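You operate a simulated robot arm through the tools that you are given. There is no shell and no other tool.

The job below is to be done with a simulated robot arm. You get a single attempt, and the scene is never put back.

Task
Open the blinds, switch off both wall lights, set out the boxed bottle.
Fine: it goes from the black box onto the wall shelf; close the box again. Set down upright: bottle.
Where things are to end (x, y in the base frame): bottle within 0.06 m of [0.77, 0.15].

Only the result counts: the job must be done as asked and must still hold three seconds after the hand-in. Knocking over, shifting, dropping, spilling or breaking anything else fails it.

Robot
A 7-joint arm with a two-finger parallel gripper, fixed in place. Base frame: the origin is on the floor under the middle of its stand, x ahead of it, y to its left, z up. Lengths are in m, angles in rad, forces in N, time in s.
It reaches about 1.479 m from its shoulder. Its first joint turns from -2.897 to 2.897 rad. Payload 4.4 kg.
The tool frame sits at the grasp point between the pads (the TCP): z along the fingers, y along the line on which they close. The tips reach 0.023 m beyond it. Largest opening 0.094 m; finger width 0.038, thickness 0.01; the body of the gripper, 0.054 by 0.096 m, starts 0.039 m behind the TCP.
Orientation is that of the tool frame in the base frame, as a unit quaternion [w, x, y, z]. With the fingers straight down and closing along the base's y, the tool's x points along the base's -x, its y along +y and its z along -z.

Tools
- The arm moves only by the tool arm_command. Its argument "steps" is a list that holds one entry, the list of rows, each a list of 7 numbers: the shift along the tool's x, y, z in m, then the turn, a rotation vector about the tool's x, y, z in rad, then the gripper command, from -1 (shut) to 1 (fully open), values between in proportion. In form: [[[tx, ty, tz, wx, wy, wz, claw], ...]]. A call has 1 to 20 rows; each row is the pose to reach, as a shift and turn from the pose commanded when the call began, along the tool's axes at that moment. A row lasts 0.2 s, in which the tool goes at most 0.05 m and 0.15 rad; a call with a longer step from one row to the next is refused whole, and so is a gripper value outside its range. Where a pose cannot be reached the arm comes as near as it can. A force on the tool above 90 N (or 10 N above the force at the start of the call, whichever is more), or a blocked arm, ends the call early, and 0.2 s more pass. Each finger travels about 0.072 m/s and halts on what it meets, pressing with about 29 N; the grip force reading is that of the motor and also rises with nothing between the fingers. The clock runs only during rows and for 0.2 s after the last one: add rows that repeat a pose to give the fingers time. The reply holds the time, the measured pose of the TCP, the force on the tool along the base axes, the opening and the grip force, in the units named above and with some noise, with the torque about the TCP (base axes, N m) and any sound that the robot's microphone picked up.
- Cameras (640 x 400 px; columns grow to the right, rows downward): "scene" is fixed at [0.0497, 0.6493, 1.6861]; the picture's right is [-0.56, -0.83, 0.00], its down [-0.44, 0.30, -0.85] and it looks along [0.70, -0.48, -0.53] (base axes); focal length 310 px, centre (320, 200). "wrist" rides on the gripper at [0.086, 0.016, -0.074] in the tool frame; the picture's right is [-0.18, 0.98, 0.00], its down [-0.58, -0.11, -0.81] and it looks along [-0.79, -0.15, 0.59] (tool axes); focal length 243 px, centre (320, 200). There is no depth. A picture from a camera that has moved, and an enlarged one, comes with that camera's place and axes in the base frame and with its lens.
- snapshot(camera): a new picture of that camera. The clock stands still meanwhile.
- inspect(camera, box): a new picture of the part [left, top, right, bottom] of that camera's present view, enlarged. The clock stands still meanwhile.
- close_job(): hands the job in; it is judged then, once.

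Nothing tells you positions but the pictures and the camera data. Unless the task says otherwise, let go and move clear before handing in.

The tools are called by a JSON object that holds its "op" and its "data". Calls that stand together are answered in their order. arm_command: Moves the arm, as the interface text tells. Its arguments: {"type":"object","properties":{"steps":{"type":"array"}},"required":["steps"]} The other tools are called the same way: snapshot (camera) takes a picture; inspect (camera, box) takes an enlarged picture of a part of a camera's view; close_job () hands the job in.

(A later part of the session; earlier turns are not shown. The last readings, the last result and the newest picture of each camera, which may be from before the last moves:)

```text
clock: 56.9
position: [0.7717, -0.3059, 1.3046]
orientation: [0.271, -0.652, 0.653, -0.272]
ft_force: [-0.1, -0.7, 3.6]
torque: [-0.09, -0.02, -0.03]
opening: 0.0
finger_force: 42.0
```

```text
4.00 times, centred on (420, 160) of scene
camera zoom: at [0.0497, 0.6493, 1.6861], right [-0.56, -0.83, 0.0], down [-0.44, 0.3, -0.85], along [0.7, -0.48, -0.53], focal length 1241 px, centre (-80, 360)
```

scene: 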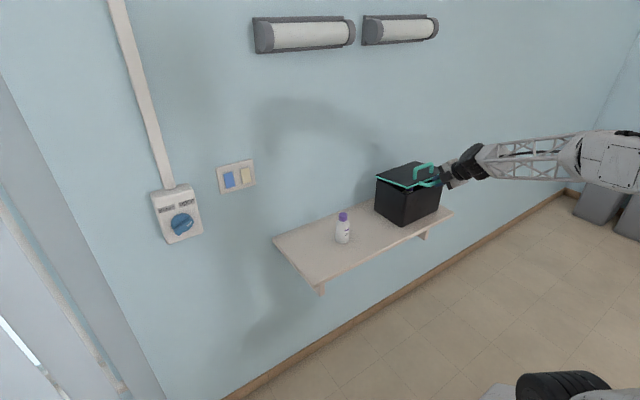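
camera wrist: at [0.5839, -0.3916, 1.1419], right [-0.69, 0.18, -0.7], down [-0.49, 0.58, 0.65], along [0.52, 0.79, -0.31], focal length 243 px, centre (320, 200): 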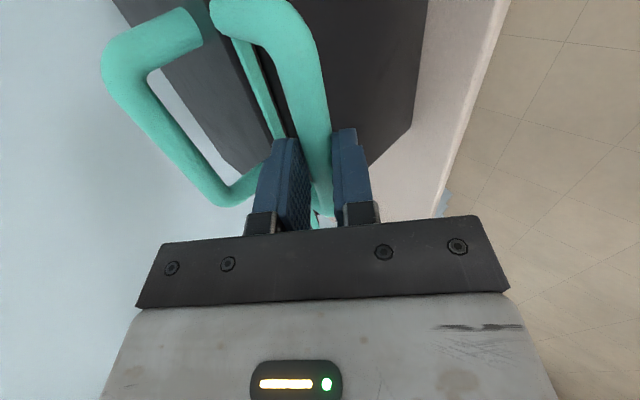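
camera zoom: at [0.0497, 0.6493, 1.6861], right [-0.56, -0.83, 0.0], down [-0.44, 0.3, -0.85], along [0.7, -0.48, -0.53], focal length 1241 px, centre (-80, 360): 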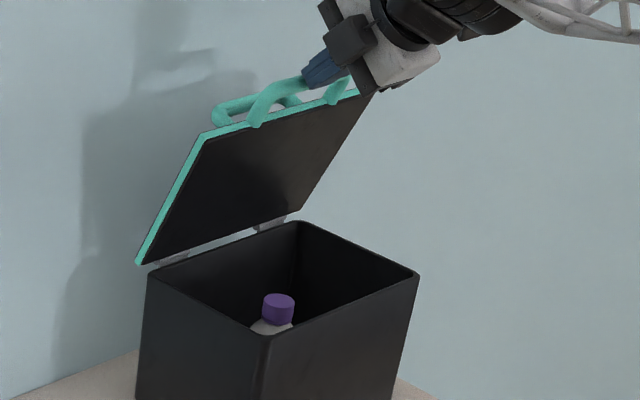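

The fingers slipped off the bar (opening 0), yet the lid seems to be standing at about 60°. I'll check what is holding it.

{"op": "snapshot", "data": {"camera": "wrist"}}

{"op": "snapshot", "data": {"camera": "scene"}}

{"op": "inspect", "data": {"camera": "scene", "box": [405, 105, 455, 155]}}

```text
taken
camera wrist: at [0.7071, -0.3909, 1.3459], right [-0.69, 0.18, -0.7], down [-0.5, 0.58, 0.65], along [0.53, 0.79, -0.31], focal length 243 px, centre (320, 200)
```

wrist: 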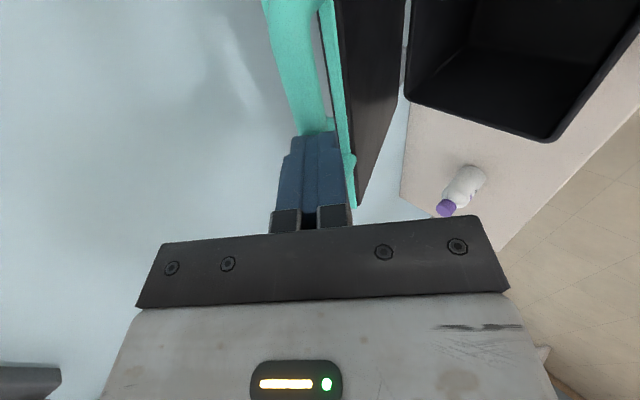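

```text
taken
```

scene: 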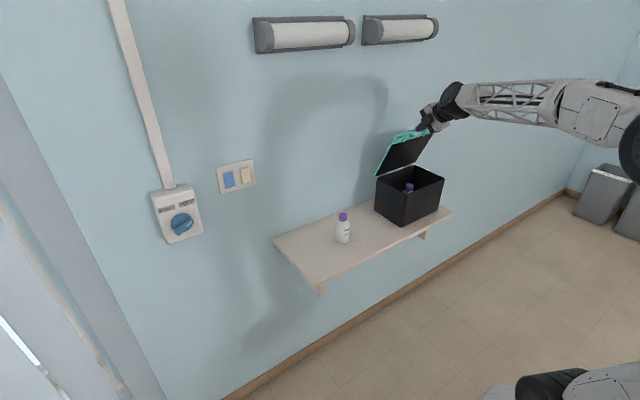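

```text
8.00 times, centred on (430, 130) of scene
camera zoom: at [0.0497, 0.6493, 1.6861], right [-0.56, -0.83, 0.0], down [-0.44, 0.3, -0.85], along [0.7, -0.48, -0.53], focal length 2481 px, centre (-560, 760)
```

zoom: 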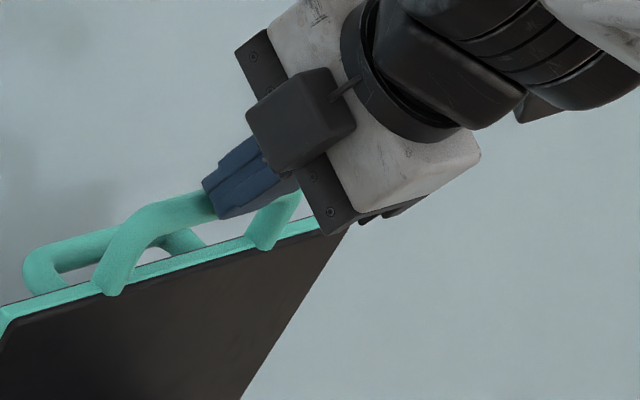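

The closed fingertips appear to rest against the bar from the upper-left, and pushing on along the opening arc still raises the lid. I'll continue the arc gently with the tips against the bar.

{"op": "arm_command", "data": {"steps": [[[0, -0.0149, 0.0062, 0, 0, 0, -1], [0, -0.0294, 0.0133, 0, 0, 0, -1], [0, -0.0435, 0.0215, 0, 0, 0, -1]]]}}

{"op": "snapshot", "data": {"camera": "wrist"}}

{"op": "inspect", "data": {"camera": "scene", "box": [370, 100, 470, 200]}}

```text
clock: 57.6
position: [0.8166, -0.3051, 1.3168]
orientation: [-0.271, 0.653, -0.653, 0.271]
ft_force: [-17.4, 4.9, 10.6]
torque: [-0.21, 0.04, -0.19]
opening: 0.0
finger_force: 42.5
```

```text
taken
camera wrist: at [0.7525, -0.3915, 1.3578], right [-0.69, 0.18, -0.7], down [-0.49, 0.58, 0.65], along [0.52, 0.79, -0.31], focal length 243 px, centre (320, 200)
```

wrist: 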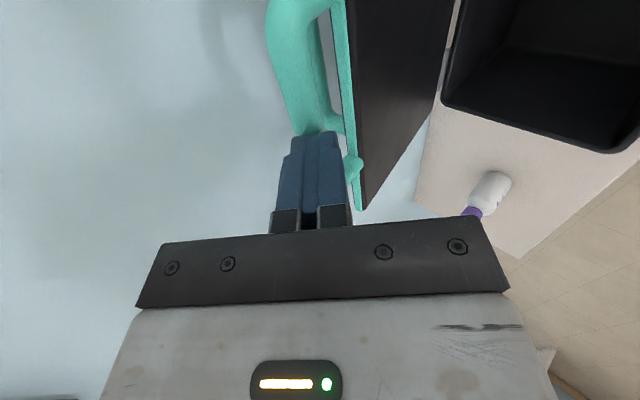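

```text
4.00 times, centred on (420, 150) of scene
camera zoom: at [0.0497, 0.6493, 1.6861], right [-0.56, -0.83, 0.0], down [-0.44, 0.3, -0.85], along [0.7, -0.48, -0.53], focal length 1241 px, centre (-80, 400)
```

zoom: 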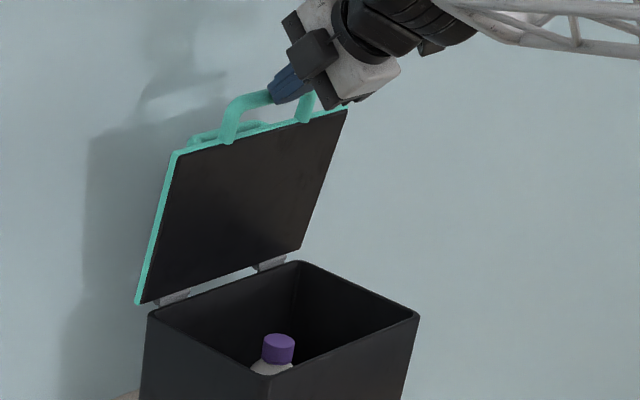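

The tips are pushing the lid up well, and it's now near 75°. Continuing toward vertical.

{"op": "arm_command", "data": {"steps": [[[0, -0.0135, 0.0081, 0, 0, 0, -1], [0, -0.0264, 0.0171, 0, 0, 0, -1], [0, -0.0387, 0.0271, 0, 0, 0, -1]]]}}

{"op": "snapshot", "data": {"camera": "wrist"}}

{"op": "inspect", "data": {"camera": "scene", "box": [370, 100, 470, 200]}}

```text
clock: 58.1
position: [0.8261, -0.307, 1.325]
orientation: [0.271, -0.653, 0.653, -0.272]
ft_force: [-33.4, 0.2, 10.9]
torque: [-0.18, 0.66, -0.25]
opening: 0.0
finger_force: 42.5
stopped in row 2: the force on the tool passed its limit at 263 N (the readings are from after the stop); the commanded pose is now the measured one
```

```text
taken
camera wrist: at [0.762, -0.3931, 1.3667], right [-0.69, 0.18, -0.7], down [-0.49, 0.58, 0.65], along [0.53, 0.79, -0.31], focal length 243 px, centre (320, 200)
```

wrist: 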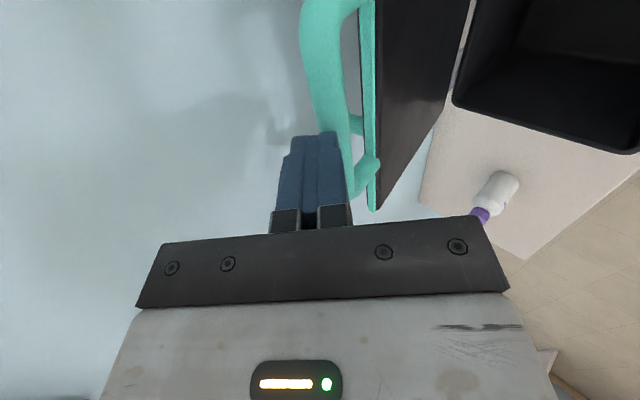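

```text
4.00 times, centred on (420, 150) of scene
camera zoom: at [0.0497, 0.6493, 1.6861], right [-0.56, -0.83, 0.0], down [-0.44, 0.3, -0.85], along [0.7, -0.48, -0.53], focal length 1241 px, centre (-80, 400)
```

zoom: 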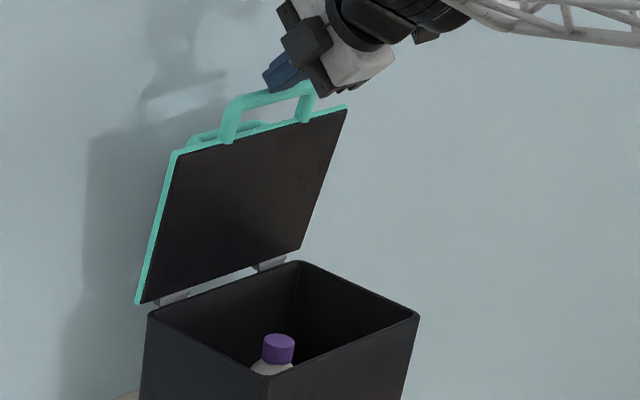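

The lid stopped at about 77° (its hinge limit, it seems) and the fingers slid past the bar. The box has not moved. I'll retreat along the finger axis and see whether the lid stays up.

{"op": "arm_command", "data": {"steps": [[[0, 0, -0.01, 0, 0, 0, -1], [0, 0, -0.03, 0, 0, 0, -1]]]}}

{"op": "snapshot", "data": {"camera": "wrist"}}

{"op": "inspect", "data": {"camera": "scene", "box": [370, 100, 470, 200]}}

```text
clock: 58.7
position: [0.8065, -0.3058, 1.3447]
orientation: [0.27, -0.653, 0.654, -0.271]
ft_force: [-0.1, 0.1, -0.9]
torque: [0.02, -0.02, -0.03]
opening: 0.0
finger_force: 42.7
```

```text
taken
camera wrist: at [0.7416, -0.3924, 1.3858], right [-0.69, 0.18, -0.69], down [-0.49, 0.58, 0.65], along [0.52, 0.79, -0.31], focal length 243 px, centre (320, 200)
```

wrist: 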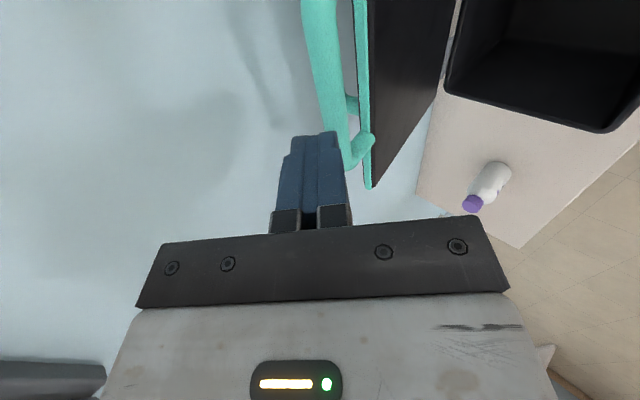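

```text
4.00 times, centred on (420, 150) of scene
camera zoom: at [0.0497, 0.6493, 1.6861], right [-0.56, -0.83, 0.0], down [-0.44, 0.3, -0.85], along [0.7, -0.48, -0.53], focal length 1241 px, centre (-80, 400)
```

zoom: 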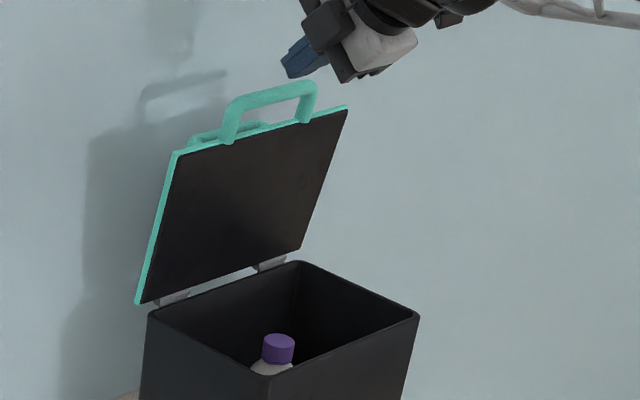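

The lid holds itself at about 77° with nothing touching it. I'll back away, return to the fingers-down pose and look into the box.

{"op": "arm_command", "data": {"steps": [[[0, 0.013, -0.03, 0, 0, 0, -1], [-0.002, 0.026, -0.06, 0, 0, 0, -1], [-0.004, 0.039, -0.09, -0.13, 0, 0, -1], [-0.006, 0.052, -0.12, -0.26, 0, 0, 0], [-0.008, 0.065, -0.15, -0.39, 0, 0, 1], [-0.011, 0.0786, -0.1851, -0.52, 0, 0, 1], [-0.011, 0.0786, -0.1851, -0.65, 0, 0, 1], [-0.011, 0.0786, -0.1851, -0.785, 0, 0, 1], [-0.011, 0.0786, -0.1851, -0.785, 0, 0, 1]]]}}

{"op": "arm_command", "data": {"steps": [[[0, 0, 0, 0, 0, 0.14, 1], [0, 0, 0, 0, 0, 0.28, 1], [0, 0, 0, 0, 0, 0.42, 1], [0, 0, 0, 0, 0, 0.56, 1], [0, 0, 0, 0, 0, 0.7, 1], [0, 0, 0, 0, 0, 0.84, 1], [0, 0, 0, 0, 0, 0.98, 1], [0, 0, 0, 0, 0, 1.12, 1], [0, 0, 0, 0, 0, 1.26, 1], [0, 0, 0, 0, 0, 1.4, 1], [0, 0, 0, 0, 0, 1.5, 1], [0, 0, 0, 0, 0, 1.5708, 1], [0, 0, 0, 0, 0, 1.5708, 1]]]}}

{"op": "snapshot", "data": {"camera": "wrist"}}

{"op": "snapshot", "data": {"camera": "scene"}}

```text
clock: 60.7
position: [0.6195, -0.2956, 1.4203]
orientation: [-0.001, -0.707, 0.707, 0.001]
ft_force: [0.8, -0.9, -0.5]
torque: [-0.03, -0.02, 0.02]
opening: 0.0938
finger_force: 0.1
```

```text
clock: 63.5
position: [0.621, -0.2952, 1.4203]
orientation: [0.0, 0.0, 1.0, 0.0]
ft_force: [-0.2, 1.1, -0.2]
torque: [0.03, 0.02, -0.02]
opening: 0.094
finger_force: 0.0
```

```text
taken
camera wrist: at [0.5338, -0.2789, 1.4943], right [0.19, 0.98, 0.0], down [0.58, -0.11, 0.81], along [0.79, -0.15, -0.59], focal length 243 px, centre (320, 200)
```

wrist: 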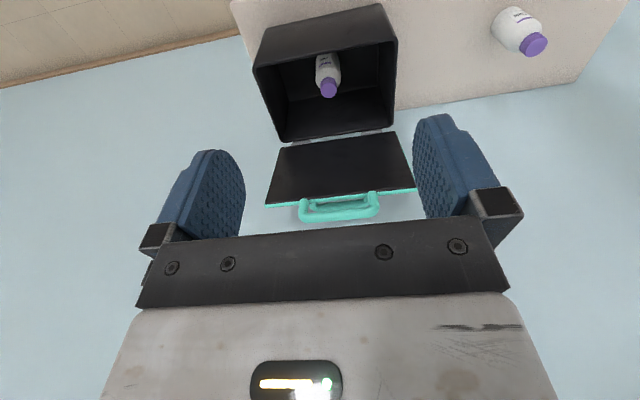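

```text
taken
```

scene: 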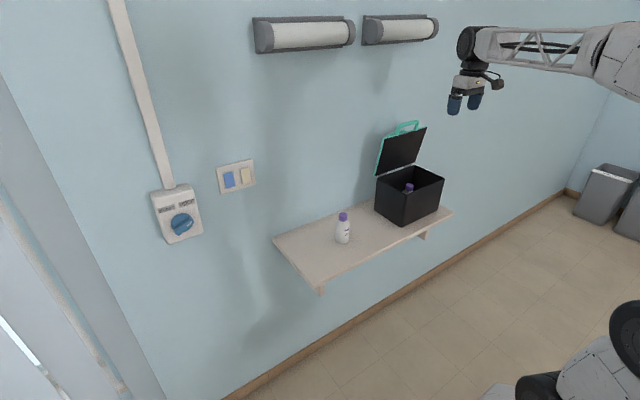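

{"op": "inspect", "data": {"camera": "wrist", "box": [230, 0, 430, 225]}}

{"op": "inspect", "data": {"camera": "scene", "box": [360, 150, 460, 230]}}

{"op": "inspect", "data": {"camera": "wrist", "box": [240, 20, 420, 130]}}

```text
1.78 times, centred on (330, 112) of wrist
camera zoom: at [0.5338, -0.2789, 1.4943], right [0.19, 0.98, 0.0], down [0.58, -0.11, 0.81], along [0.79, -0.15, -0.59], focal length 431 px, centre (302, 356)
```

zoom: 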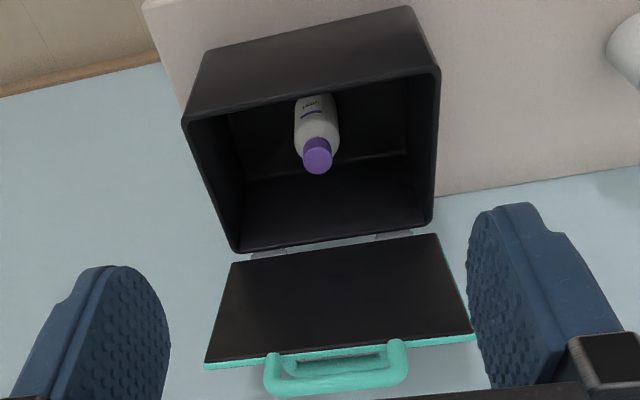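

```text
5.00 times, centred on (410, 190) of scene
camera zoom: at [0.0497, 0.6493, 1.6861], right [-0.56, -0.83, 0.0], down [-0.44, 0.3, -0.85], along [0.7, -0.48, -0.53], focal length 1551 px, centre (-130, 250)
```

zoom: 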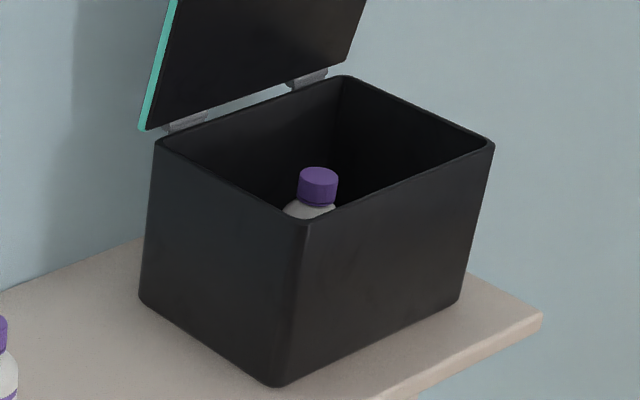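

```text
3.56 times, centred on (330, 75) of wrist
camera zoom: at [0.5338, -0.2789, 1.4943], right [0.19, 0.98, 0.0], down [0.58, -0.11, 0.81], along [0.79, -0.15, -0.59], focal length 863 px, centre (284, 644)
```

zoom: 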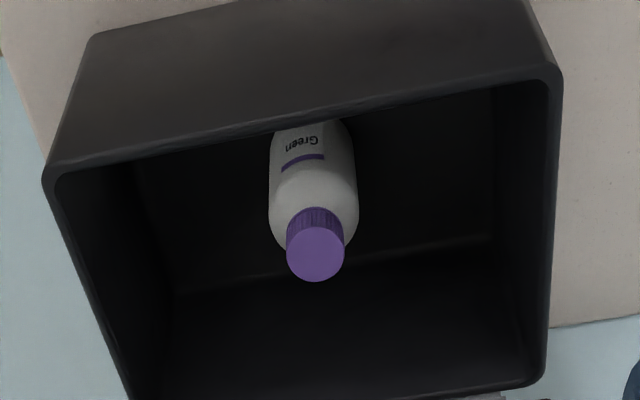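

The bottle stands upright in the box with its cap top at about (0.779, −0.308, 1.05). Before reaching in I want to check how big the wrist is relative to the open lid.

{"op": "inspect", "data": {"camera": "scene", "box": [430, 15, 530, 135]}}

{"op": "inspect", "data": {"camera": "scene", "box": [360, 105, 460, 185]}}

```text
3.33 times, centred on (480, 75) of scene
camera zoom: at [0.0497, 0.6493, 1.6861], right [-0.56, -0.83, 0.0], down [-0.44, 0.3, -0.85], along [0.7, -0.48, -0.53], focal length 1034 px, centre (-213, 617)
```

zoom: 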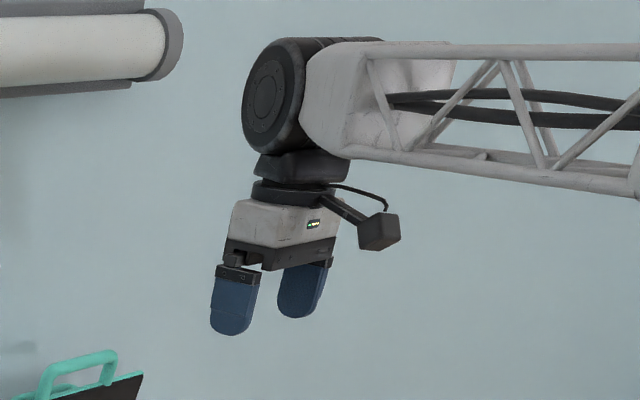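

```text
5.00 times, centred on (410, 145) of scene
camera zoom: at [0.0497, 0.6493, 1.6861], right [-0.56, -0.83, 0.0], down [-0.44, 0.3, -0.85], along [0.7, -0.48, -0.53], focal length 1551 px, centre (-130, 475)
```

zoom: 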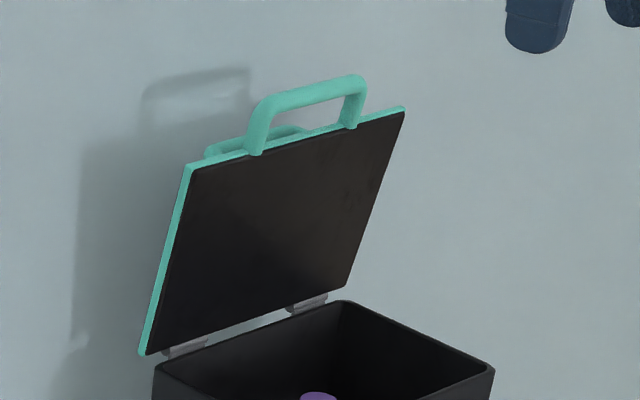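

The round wrist joint sits about 0.21 m above the grasp point, so going in straight down would crowd the lid. I'll pitch the gripper about 0.18 rad, closing along y so the pads stay vertical, and approach from above for a closer look.

{"op": "arm_command", "data": {"steps": [[[-0.02, -0.002, 0.034, 0, -0.06, 0, 0.49], [-0.04, -0.004, 0.068, 0, -0.12, 0, 0.49], [-0.06, -0.007, 0.102, 0, -0.18, 0, 0.49], [-0.08, -0.009, 0.136, 0, -0.18, 0, 0.49], [-0.099, -0.011, 0.17, 0, -0.18, 0, 0.49], [-0.099, -0.011, 0.17, 0, -0.18, 0, 0.49]]]}}

{"op": "snapshot", "data": {"camera": "wrist"}}

{"op": "snapshot", "data": {"camera": "scene"}}

```text
clock: 64.9
position: [0.7177, -0.3059, 1.249]
orientation: [0.09, 0.001, 0.996, -0.001]
ft_force: [0.9, 1.8, 0.1]
torque: [-0.03, 0.03, -0.01]
opening: 0.0698
finger_force: 0.1
```

```text
taken
camera wrist: at [0.6197, -0.2889, 1.3078], right [0.18, 0.98, 0.03], down [0.43, -0.11, 0.9], along [0.89, -0.15, -0.44], focal length 243 px, centre (320, 200)
```

wrist: 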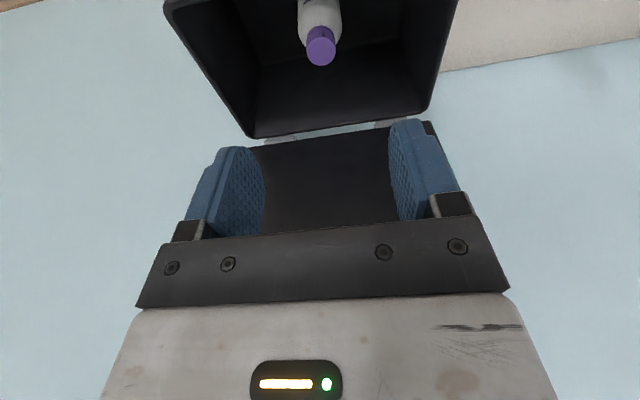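

```text
taken
```

scene: 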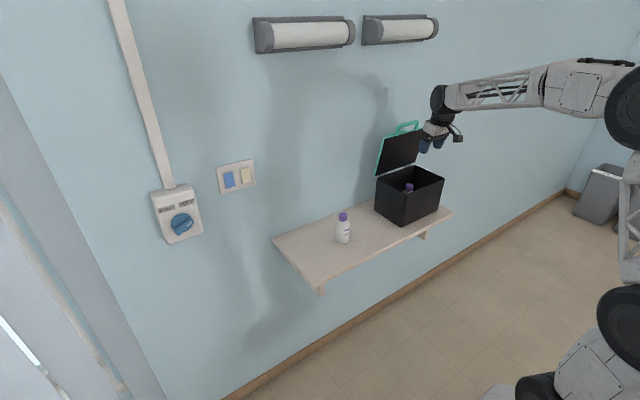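

{"op": "inspect", "data": {"camera": "wrist", "box": [270, 0, 370, 80]}}

{"op": "inspect", "data": {"camera": "scene", "box": [385, 110, 465, 200]}}

```text
5.00 times, centred on (320, 40) of wrist
camera zoom: at [0.6197, -0.2889, 1.3078], right [0.18, 0.98, 0.03], down [0.43, -0.11, 0.9], along [0.89, -0.15, -0.44], focal length 1213 px, centre (320, 1000)
```

zoom: 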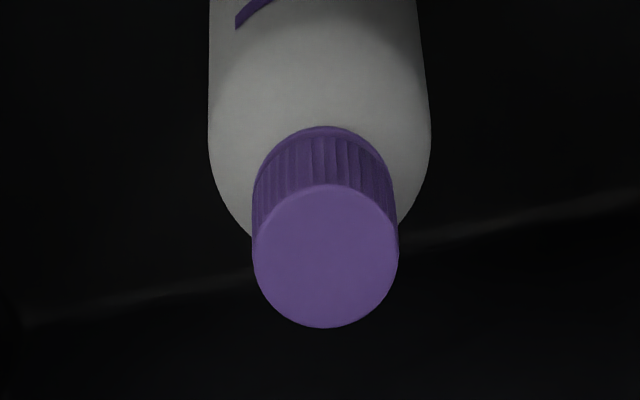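

```text
4.44 times, centred on (425, 155) of scene
camera zoom: at [0.0497, 0.6493, 1.6861], right [-0.56, -0.83, 0.0], down [-0.44, 0.3, -0.85], along [0.7, -0.48, -0.53], focal length 1378 px, centre (-147, 400)
```

zoom: 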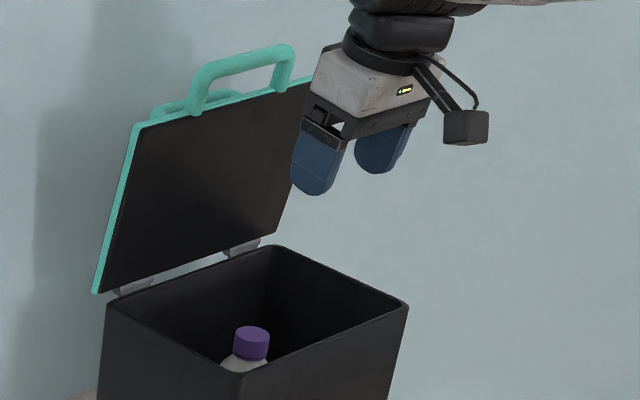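

The cap centre is at about (0.778, −0.309) with its top near z≈1.053. I'll go to a point directly above the bottle with a smaller tilt (0.12 rad).

{"op": "arm_command", "data": {"steps": [[[-0.0105, -0.0008, 0.0271, 0, 0.02, 0, 0.49], [-0.021, -0.0016, 0.0542, 0, 0.04, 0, 0.49], [-0.0316, -0.0024, 0.0812, 0, 0.06, 0, 0.49], [-0.0421, -0.0031, 0.1083, 0, 0.06, 0, 0.49], [-0.0421, -0.0031, 0.1083, 0, 0.06, 0, 0.49]]]}}

{"op": "snapshot", "data": {"camera": "wrist"}}

{"op": "inspect", "data": {"camera": "scene", "box": [370, 100, 480, 220]}}

```text
clock: 66.1
position: [0.7809, -0.3121, 1.1515]
orientation: [0.06, 0.0, 0.998, 0.0]
ft_force: [0.7, 0.4, -0.7]
torque: [0.01, -0.03, 0.0]
opening: 0.07
finger_force: 0.1
```

```text
taken
camera wrist: at [0.6856, -0.2934, 1.2157], right [0.18, 0.98, 0.02], down [0.48, -0.11, 0.87], along [0.86, -0.15, -0.49], focal length 243 px, centre (320, 200)
```

wrist: 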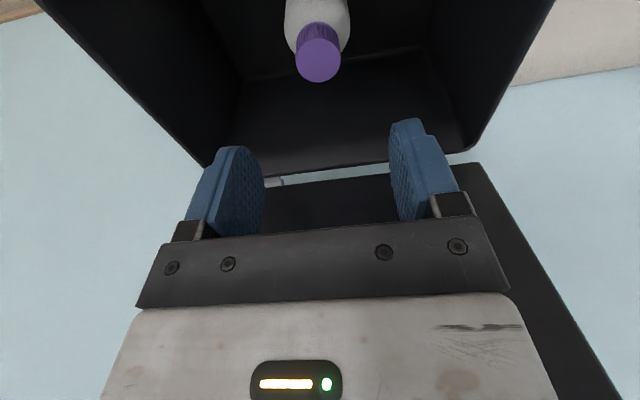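

```text
3.33 times, centred on (425, 160) of scene
camera zoom: at [0.0497, 0.6493, 1.6861], right [-0.56, -0.83, 0.0], down [-0.44, 0.3, -0.85], along [0.7, -0.48, -0.53], focal length 1034 px, centre (-30, 333)
```

zoom: 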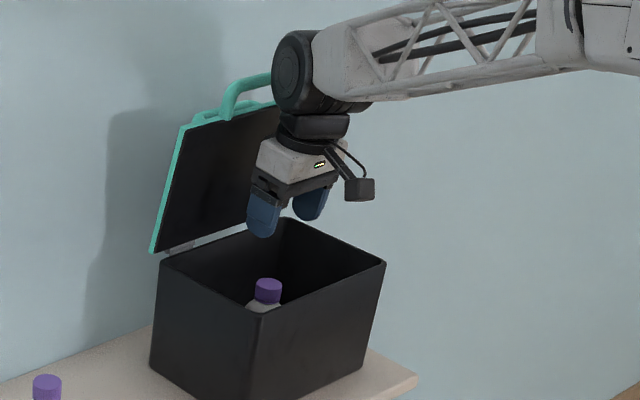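

Aligned above the cap. Descending to cap level with open fingers.

{"op": "arm_command", "data": {"steps": [[[0.0032, 0.0005, 0.0243, 0, 0, 0, 0.49], [0.0064, 0.001, 0.0486, 0, 0, 0, 0.49], [0.0095, 0.001, 0.0729, 0, 0, 0, 0.49], [0.0114, 0.001, 0.0875, 0, 0, 0, 0.49], [0.0127, 0.001, 0.0972, 0, 0, 0, 0.49], [0.0127, 0.001, 0.0972, 0, 0, 0, 0.49]]]}}

{"op": "snapshot", "data": {"camera": "wrist"}}

{"op": "inspect", "data": {"camera": "scene", "box": [370, 100, 480, 220]}}

```text
clock: 67.5
position: [0.7785, -0.3089, 1.053]
orientation: [0.06, 0.001, 0.998, 0.0]
ft_force: [0.3, -0.3, 0.7]
torque: [0.03, 0.0, 0.0]
opening: 0.0701
finger_force: 0.0
```

```text
taken
camera wrist: at [0.6836, -0.2927, 1.1164], right [0.18, 0.98, 0.02], down [0.48, -0.11, 0.87], along [0.86, -0.15, -0.49], focal length 243 px, centre (320, 200)
```

wrist: 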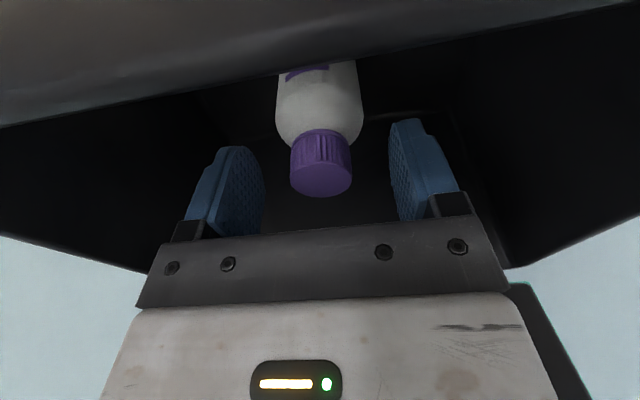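

```text
3.33 times, centred on (425, 160) of scene
camera zoom: at [0.0497, 0.6493, 1.6861], right [-0.56, -0.83, 0.0], down [-0.44, 0.3, -0.85], along [0.7, -0.48, -0.53], focal length 1034 px, centre (-30, 333)
```

zoom: 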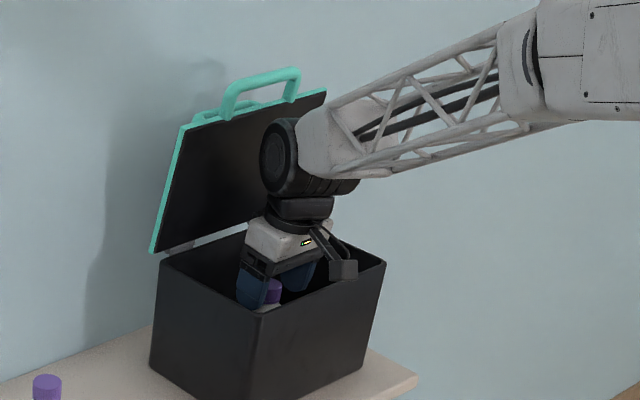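

The cap is centred between the fingers. I'll lower 4 mm and close on it.

{"op": "arm_command", "data": {"steps": [[[0.0005, 0, 0.004, 0, 0, 0, 0.49], [0.0005, 0, 0.004, 0, 0, 0, 0.0], [0.0005, 0, 0.004, 0, 0, 0, -1], [0.0005, 0, 0.004, 0, 0, 0, -1], [0.0005, 0, 0.004, 0, 0, 0, -1], [0.0005, 0, 0.004, 0, 0, 0, -1]]]}}

{"op": "snapshot", "data": {"camera": "wrist"}}

```text
clock: 68.9
position: [0.778, -0.3104, 1.0499]
orientation: [0.06, 0.001, 0.998, 0.0]
ft_force: [0.6, 0.0, -0.3]
torque: [0.01, 0.0, -0.01]
opening: 0.0308
finger_force: 29.0
```

```text
taken
camera wrist: at [0.6837, -0.293, 1.1128], right [0.18, 0.98, 0.02], down [0.48, -0.11, 0.87], along [0.86, -0.15, -0.49], focal length 243 px, centre (320, 200)
```

wrist: 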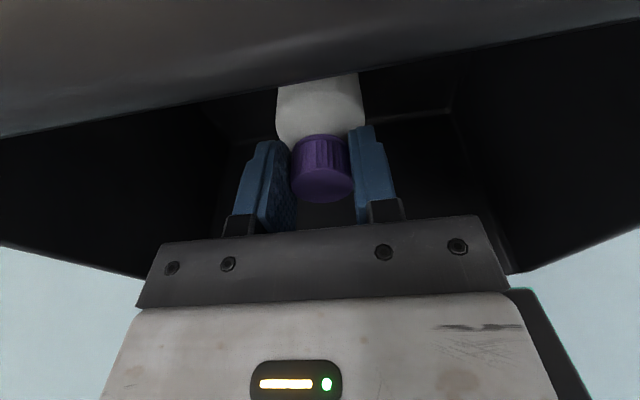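

The cap is held (31 mm). Lifting straight up.

{"op": "arm_command", "data": {"steps": [[[-0.0012, 0, -0.0099, 0, 0, 0, -1], [-0.0036, 0, -0.0298, 0, 0, 0, -1], [-0.0072, 0, -0.0596, 0, 0, 0, -1], [-0.0108, 0, -0.0894, 0, 0, 0, -1], [-0.0144, 0, -0.1191, 0, 0, 0, -1], [-0.018, 0, -0.1489, 0, 0, 0, -1], [-0.0215, 0, -0.1787, 0, 0, 0, -1], [-0.0251, 0, -0.2085, 0, 0, 0, -1], [-0.0263, 0, -0.2184, 0, 0, 0, -1]]]}}

{"op": "snapshot", "data": {"camera": "wrist"}}

{"op": "snapshot", "data": {"camera": "scene"}}

```text
clock: 70.9
position: [0.7789, -0.3096, 1.2695]
orientation: [0.06, 0.001, 0.998, 0.0]
ft_force: [-0.2, 0.1, -1.2]
torque: [0.01, -0.01, 0.01]
opening: 0.0309
finger_force: 28.8
```

```text
taken
camera wrist: at [0.684, -0.2925, 1.333], right [0.18, 0.98, 0.02], down [0.48, -0.11, 0.87], along [0.86, -0.15, -0.49], focal length 243 px, centre (320, 200)
```

wrist: 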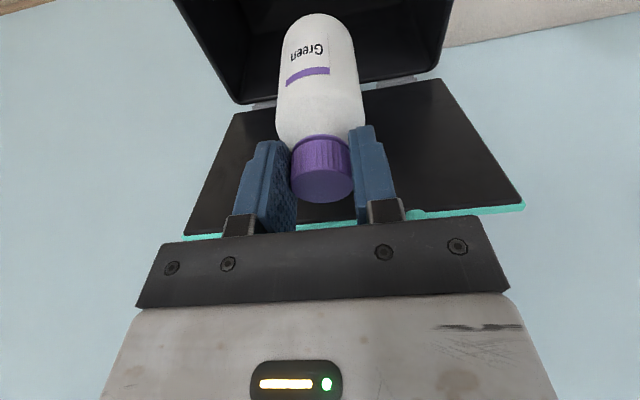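

```text
taken
```

scene: 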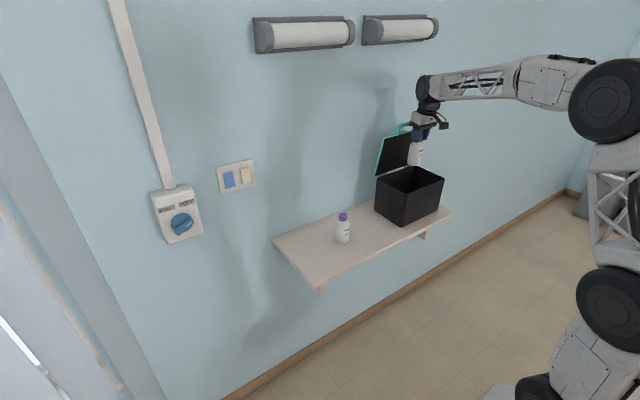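

The bottle is out of the box and held upright. I'll check its size from the scene camera and look at the target area.

{"op": "inspect", "data": {"camera": "scene", "box": [390, 100, 460, 180]}}

{"op": "inspect", "data": {"camera": "scene", "box": [265, 195, 405, 300]}}

```text
5.00 times, centred on (425, 140) of scene
camera zoom: at [0.0497, 0.6493, 1.6861], right [-0.56, -0.83, 0.0], down [-0.44, 0.3, -0.85], along [0.7, -0.48, -0.53], focal length 1551 px, centre (-205, 500)
```

zoom: 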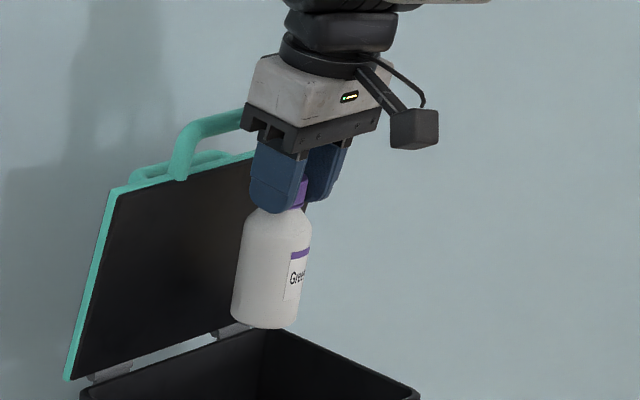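

```text
3.81 times, centred on (335, 248) of scene
camera zoom: at [0.0497, 0.6493, 1.6861], right [-0.56, -0.83, 0.0], down [-0.44, 0.3, -0.85], along [0.7, -0.48, -0.53], focal length 1182 px, centre (263, 19)
```

zoom: 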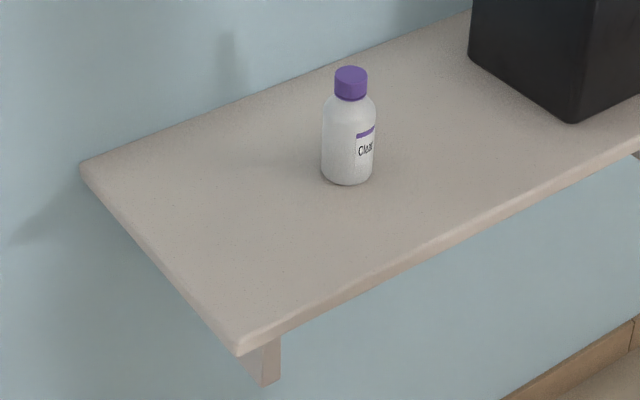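

The bottle is about 0.118 m tall, and the other bottle stands at about (0.771, 0.052) on the shelf (z≈0.925). I'll back away from the lid, carry the bottle left at height, then over (0.77, 0.158).

{"op": "arm_command", "data": {"steps": [[[0.0282, 0, -0.0084, 0, 0, 0, -1], [0.0564, 0.01, -0.0168, 0, 0, 0, -1], [0.0564, 0.045, -0.0168, 0, 0, 0, -1], [0.0564, 0.08, -0.0168, 0, 0, 0, -1], [0.0564, 0.115, -0.0168, 0, 0, 0, -1], [0.0564, 0.15, -0.0168, 0, 0, 0, -1], [0.0564, 0.185, -0.0168, 0, 0, 0, -1], [0.0564, 0.22, -0.0168, 0, 0, 0, -1], [0.0564, 0.255, -0.0168, 0, 0, 0, -1], [0.0564, 0.29, -0.0168, 0, 0, 0, -1], [0.0564, 0.325, -0.0168, 0, 0, 0, -1], [0.0564, 0.36, -0.0168, 0, 0, 0, -1], [0.0564, 0.395, -0.0168, 0, 0, 0, -1], [0.0564, 0.43, -0.0168, 0, 0, 0, -1], [0.0564, 0.46, -0.0168, 0, 0, 0, -1], [0.03, 0.468, -0.0089, 0, 0, 0, -1], [0.0089, 0.468, -0.0011, 0, 0, 0, -1], [0.0089, 0.468, -0.0011, 0, 0, 0, -1]]]}}

{"op": "snapshot", "data": {"camera": "wrist"}}

{"op": "snapshot", "data": {"camera": "scene"}}

```text
clock: 74.7
position: [0.7727, 0.1602, 1.2673]
orientation: [0.06, 0.001, 0.998, 0.0]
ft_force: [-0.1, -0.6, -1.2]
torque: [-0.02, 0.01, 0.0]
opening: 0.0308
finger_force: 29.5
```

```text
taken
camera wrist: at [0.6765, 0.1766, 1.3318], right [0.18, 0.98, 0.02], down [0.48, -0.11, 0.87], along [0.86, -0.15, -0.49], focal length 243 px, centre (320, 200)
```

wrist: 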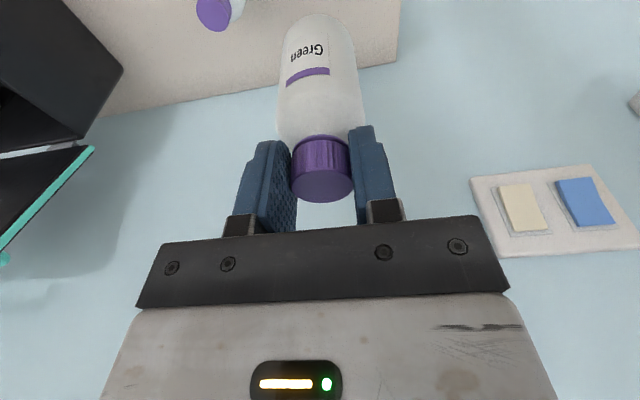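

```text
taken
```

scene: 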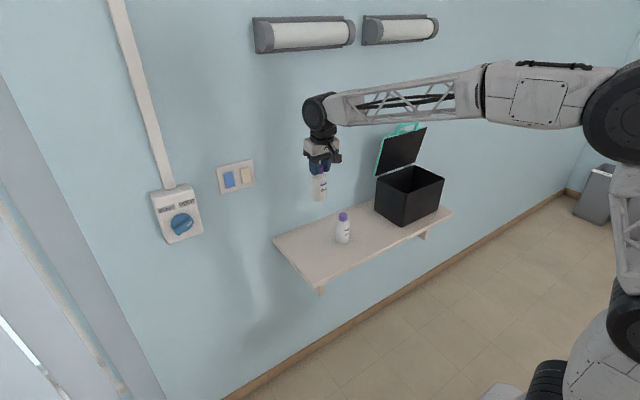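

The bottle is over the target spot. Lowering to about 1–2 cm above the expected touch height.

{"op": "arm_command", "data": {"steps": [[[0.0042, 0, 0.0347, 0, 0, 0, -1], [0.0084, 0, 0.0695, 0, 0, 0, -1], [0.0126, 0, 0.1042, 0, 0, 0, -1], [0.0167, 0, 0.139, 0, 0, 0, -1], [0.0209, 0, 0.1737, 0, 0, 0, -1], [0.0239, 0, 0.1986, 0, 0, 0, -1], [0.0251, 0, 0.2085, 0, 0, 0, -1], [0.0251, 0, 0.2085, 0, 0, 0, -1]]]}}

{"op": "inspect", "data": {"camera": "scene", "box": [265, 165, 405, 270]}}

{"op": "snapshot", "data": {"camera": "wrist"}}

```text
clock: 76.5
position: [0.7709, 0.1598, 1.0581]
orientation: [0.06, 0.001, 0.998, 0.0]
ft_force: [0.0, 0.5, -1.7]
torque: [0.04, -0.01, -0.01]
opening: 0.0309
finger_force: 28.7
```

```text
3.81 times, centred on (335, 218) of scene
camera zoom: at [0.0497, 0.6493, 1.6861], right [-0.56, -0.83, 0.0], down [-0.44, 0.3, -0.85], along [0.7, -0.48, -0.53], focal length 1182 px, centre (263, 133)
```

zoom: 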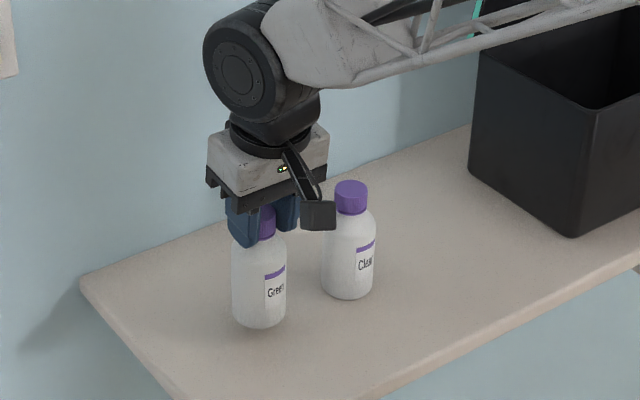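

```text
taken
camera wrist: at [0.6759, 0.1763, 1.1219], right [0.18, 0.98, 0.02], down [0.48, -0.11, 0.87], along [0.86, -0.15, -0.49], focal length 243 px, centre (320, 200)
```

wrist: 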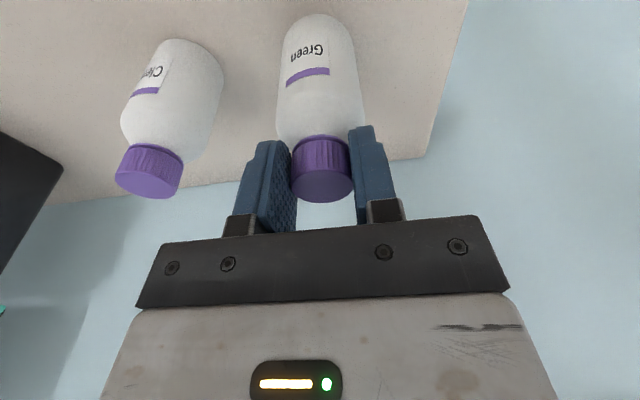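

Clearance to the neighbouring bottle is fine. I'll lower in small steps watching the vertical force.

{"op": "arm_command", "data": {"steps": [[[0.0005, 0, 0.004, 0, 0, 0, -1], [0.001, 0, 0.0079, 0, 0, 0, -1], [0.001, 0, 0.0079, 0, 0, 0, -1]]]}}

{"op": "arm_command", "data": {"steps": [[[0.0004, 0, 0.003, 0, 0, 0, -1], [0.0004, 0, 0.003, 0, 0, 0, -1]]]}}

{"op": "arm_command", "data": {"steps": [[[0.0003, 0, 0.0025, 0, 0, 0, -1], [0.0003, 0, 0.0025, 0, 0, 0, -1]]]}}

```text
clock: 77.3
position: [0.7718, 0.1606, 1.0493]
orientation: [0.06, 0.0, 0.998, 0.0]
ft_force: [0.9, -0.6, -0.7]
torque: [0.02, 0.0, 0.0]
opening: 0.0309
finger_force: 29.2
```

```text
clock: 77.9
position: [0.7712, 0.16, 1.047]
orientation: [0.06, 0.001, 0.998, 0.001]
ft_force: [-0.5, -0.1, -2.0]
torque: [-0.02, 0.0, -0.02]
opening: 0.0305
finger_force: 29.7
```

```text
clock: 78.5
position: [0.7715, 0.1598, 1.0453]
orientation: [0.059, 0.001, 0.998, 0.0]
ft_force: [0.5, -0.3, -1.8]
torque: [-0.01, 0.03, 0.02]
opening: 0.0307
finger_force: 29.4
```

No contact yet at TCP z≈1.045; continuing in small steps.

{"op": "arm_command", "data": {"steps": [[[0.0003, 0, 0.002, 0, 0, 0, -1], [0.0003, 0, 0.002, 0, 0, 0, -1]]]}}

{"op": "arm_command", "data": {"steps": [[[0.0002, 0, 0.002, 0, 0, 0, -1], [0.0002, 0, 0.002, 0, 0, 0, -1]]]}}

{"op": "inspect", "data": {"camera": "scene", "box": [290, 180, 370, 260]}}

```text
clock: 79.1
position: [0.7705, 0.1599, 1.0433]
orientation: [0.061, 0.001, 0.998, 0.0]
ft_force: [0.1, 0.6, -1.8]
torque: [0.01, 0.01, 0.01]
opening: 0.0309
finger_force: 28.4
```

```text
clock: 79.7
position: [0.7703, 0.159, 1.0409]
orientation: [0.06, 0.0, 0.998, 0.001]
ft_force: [0.0, -0.2, -1.3]
torque: [0.01, 0.01, 0.0]
opening: 0.0311
finger_force: 29.4
```

```text
5.00 times, centred on (330, 220) of scene
camera zoom: at [0.0497, 0.6493, 1.6861], right [-0.56, -0.83, 0.0], down [-0.44, 0.3, -0.85], along [0.7, -0.48, -0.53], focal length 1551 px, centre (270, 100)
```

zoom: 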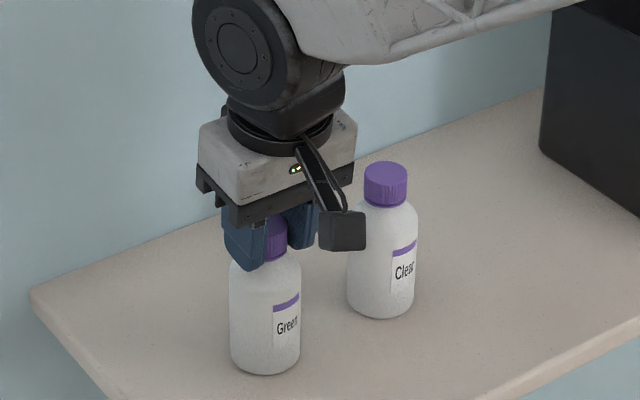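

Still no contact force; continuing down in small steps.

{"op": "arm_command", "data": {"steps": [[[0.0002, 0, 0.002, 0, 0, 0, -1], [0.0002, 0, 0.002, 0, 0, 0, -1]]]}}

{"op": "arm_command", "data": {"steps": [[[0.0002, 0, 0.002, 0, 0, 0, -1], [0.0002, 0, 0.002, 0, 0, 0, -1]]]}}

```text
clock: 80.3
position: [0.7713, 0.1589, 1.0408]
orientation: [0.062, 0.0, 0.998, 0.0]
ft_force: [-1.8, 0.2, 21.4]
torque: [0.02, 0.1, -0.07]
opening: 0.0307
finger_force: 29.3
```

```text
clock: 80.9
position: [0.7706, 0.158, 1.0378]
orientation: [0.061, 0.002, 0.998, -0.001]
ft_force: [1.3, 4.7, 22.4]
torque: [0.14, -0.27, 0.05]
opening: 0.0311
finger_force: 28.9
```

The bottle is down on the shelf (about 22 N of contact). I'll ease the load, open just enough, and rise straight up.

{"op": "arm_command", "data": {"steps": [[[-0.0001, 0, -0.001, 0, 0, 0, -1], [-0.0001, 0, -0.001, 0, 0, 0, -0.2], [-0.0001, 0, -0.001, 0, 0, 0, 0.1], [-0.0001, 0, -0.001, 0, 0, 0, 0.15], [-0.0001, 0, -0.001, 0, 0, 0, 0.15], [-0.0001, 0, -0.001, 0, 0, 0, 0.15]]]}}

{"op": "snapshot", "data": {"camera": "wrist"}}

{"op": "inspect", "data": {"camera": "scene", "box": [290, 180, 370, 260]}}

```text
clock: 82.3
position: [0.7689, 0.1603, 1.0375]
orientation: [0.06, 0.001, 0.998, -0.001]
ft_force: [-0.4, 0.3, 0.3]
torque: [0.01, 0.01, 0.0]
opening: 0.0537
finger_force: 0.1
```

```text
taken
camera wrist: at [0.6754, 0.1762, 1.1011], right [0.18, 0.98, 0.02], down [0.48, -0.11, 0.87], along [0.86, -0.15, -0.49], focal length 243 px, centre (320, 200)
```

wrist: 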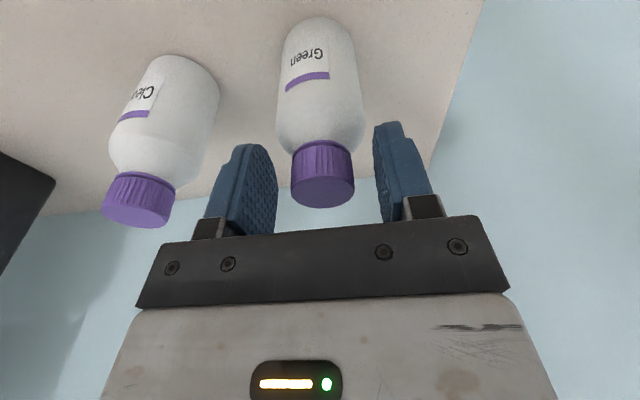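

```text
5.00 times, centred on (330, 220) of scene
camera zoom: at [0.0497, 0.6493, 1.6861], right [-0.56, -0.83, 0.0], down [-0.44, 0.3, -0.85], along [0.7, -0.48, -0.53], focal length 1551 px, centre (270, 100)
```

zoom: 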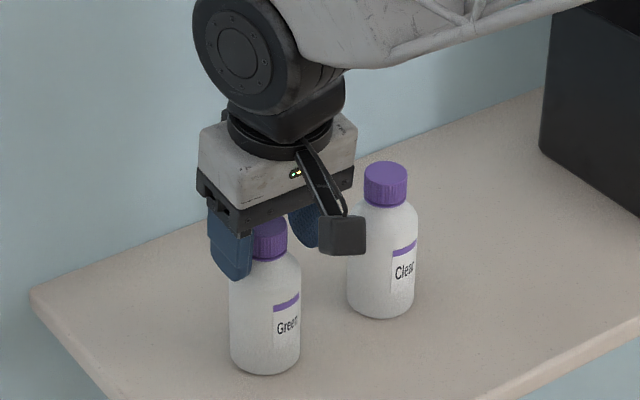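

The bottle stands free. Rising straight up and clear.

{"op": "arm_command", "data": {"steps": [[[-0.0012, 0, -0.0099, 0, 0, 0, 0.15], [-0.0036, 0, -0.0298, 0, 0, 0, 0.15], [-0.0072, 0, -0.0596, 0, 0, 0, 0.15], [-0.0108, 0, -0.0894, 0, 0, 0, 0.15], [-0.0156, 0, -0.129, 0, 0, 0, 0.15], [-0.0204, 0, -0.169, 0, 0, 0, 0.15], [-0.0251, 0, -0.2085, 0, 0, 0, 0.15], [-0.0299, 0, -0.248, 0, 0, 0, 0.15], [-0.0359, 0, -0.2978, 0, 0, 0, 0.15], [-0.0359, 0, -0.2978, 0, 0, 0, 0.15]]]}}

{"op": "snapshot", "data": {"camera": "wrist"}}

{"op": "snapshot", "data": {"camera": "scene"}}

```text
refused: row 9 steps farther than a row can; nothing moved
```

```text
taken
camera wrist: at [0.6754, 0.1762, 1.1011], right [0.18, 0.98, 0.02], down [0.48, -0.11, 0.87], along [0.86, -0.15, -0.49], focal length 243 px, centre (320, 200)
```

wrist: 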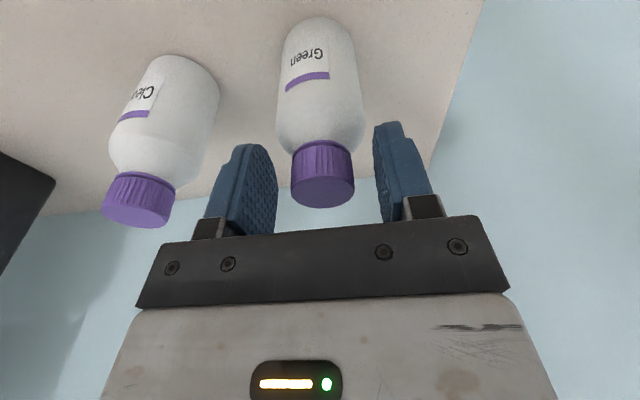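

```text
taken
```

scene: 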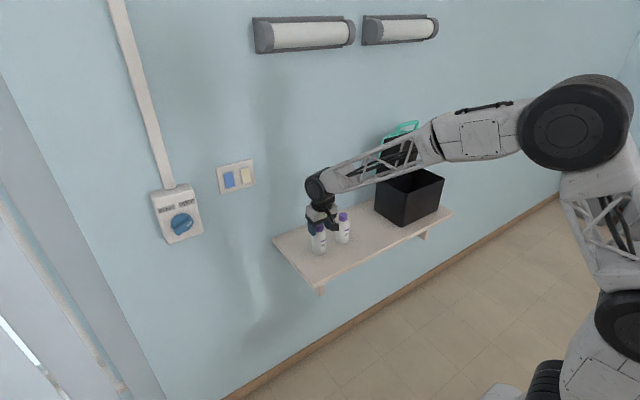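

One row was too long and the call was refused, so nothing moved. Resending with shorter steps.

{"op": "arm_command", "data": {"steps": [[[-0.0012, 0, -0.0099, 0, 0, 0, 0.15], [-0.0036, 0, -0.0298, 0, 0, 0, 0.15], [-0.0072, 0, -0.0596, 0, 0, 0, 0.15], [-0.0108, 0, -0.0894, 0, 0, 0, 0.15], [-0.0156, 0, -0.129, 0, 0, 0, 0.15], [-0.0204, 0, -0.169, 0, 0, 0, 0.15], [-0.0251, 0, -0.2085, 0, 0, 0, 0.15], [-0.0299, 0, -0.248, 0, 0, 0, 0.15], [-0.0347, 0, -0.288, 0, 0, 0, 0.15], [-0.0347, 0, -0.288, 0, 0, 0, 0.15]]]}}

{"op": "snapshot", "data": {"camera": "wrist"}}

{"op": "snapshot", "data": {"camera": "scene"}}

```text
clock: 84.5
position: [0.7692, 0.1577, 1.3273]
orientation: [0.06, 0.001, 0.998, 0.001]
ft_force: [-0.4, -0.6, -0.1]
torque: [0.01, 0.0, 0.01]
opening: 0.054
finger_force: 0.1
```

```text
taken
camera wrist: at [0.6739, 0.1746, 1.39], right [0.18, 0.98, 0.02], down [0.48, -0.11, 0.87], along [0.86, -0.15, -0.49], focal length 243 px, centre (320, 200)
```

wrist: 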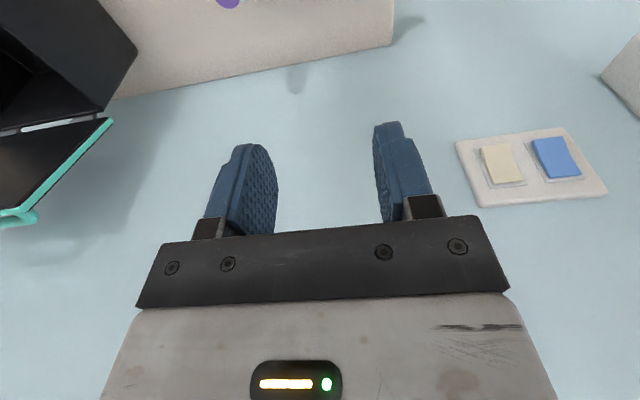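

```text
taken
```

scene: 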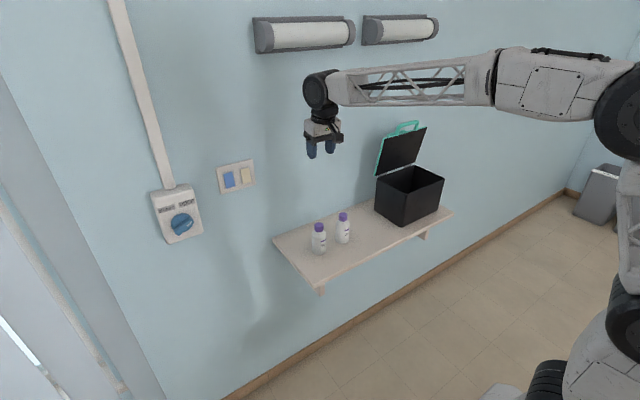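

Both bottles are standing. Next is closing the lid, so I'll close the fingers, pitch the gripper to about 0.5 rad and move above and in front of the open lid to see its handle.

{"op": "arm_command", "data": {"steps": [[[0.0053, -0.03, -0.0201, 0, -0.03, 0, -1], [0.0105, -0.07, -0.0401, 0, -0.07, 0, -1], [0.0158, -0.11, -0.0601, 0, -0.11, 0, -1], [0.021, -0.15, -0.0802, 0, -0.15, 0, -1], [0.0263, -0.19, -0.1002, 0, -0.19, 0, -1], [0.0316, -0.23, -0.1203, 0, -0.23, 0, -1], [0.0368, -0.275, -0.1403, 0, -0.27, 0, -1], [0.0421, -0.32, -0.1403, 0, -0.31, 0, -1], [0.0473, -0.365, -0.1403, 0, -0.35, 0, -1], [0.0526, -0.41, -0.1403, 0, -0.38, 0, -1], [0.0526, -0.45, -0.1403, 0, -0.38, 0, -1], [0.0526, -0.463, -0.1403, 0, -0.38, 0, -1], [0.0526, -0.463, -0.1403, 0, -0.38, 0, -1]]]}}

{"op": "snapshot", "data": {"camera": "wrist"}}

{"op": "snapshot", "data": {"camera": "scene"}}

```text
clock: 87.3
position: [0.7017, -0.3049, 1.4615]
orientation: [0.248, 0.001, 0.969, -0.001]
ft_force: [0.8, 0.9, 0.8]
torque: [0.01, 0.03, 0.02]
opening: 0.0002
finger_force: 29.1
```

```text
taken
camera wrist: at [0.5904, -0.2865, 1.4852], right [0.16, 0.98, 0.09], down [0.12, -0.11, 0.99], along [0.98, -0.15, -0.14], focal length 243 px, centre (320, 200)
```

wrist: 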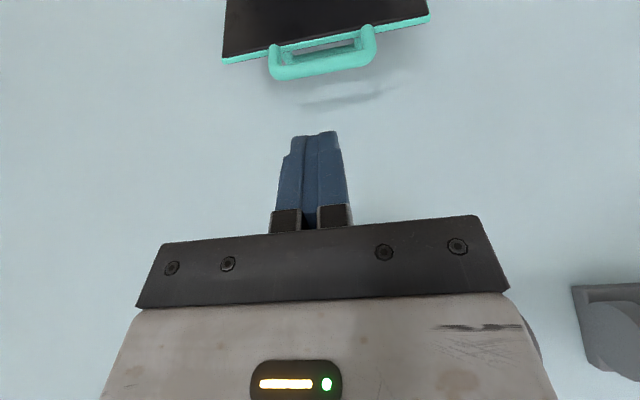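

```text
taken
```

scene: 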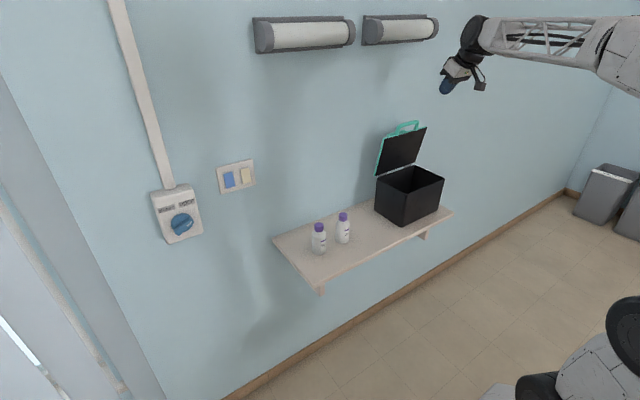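

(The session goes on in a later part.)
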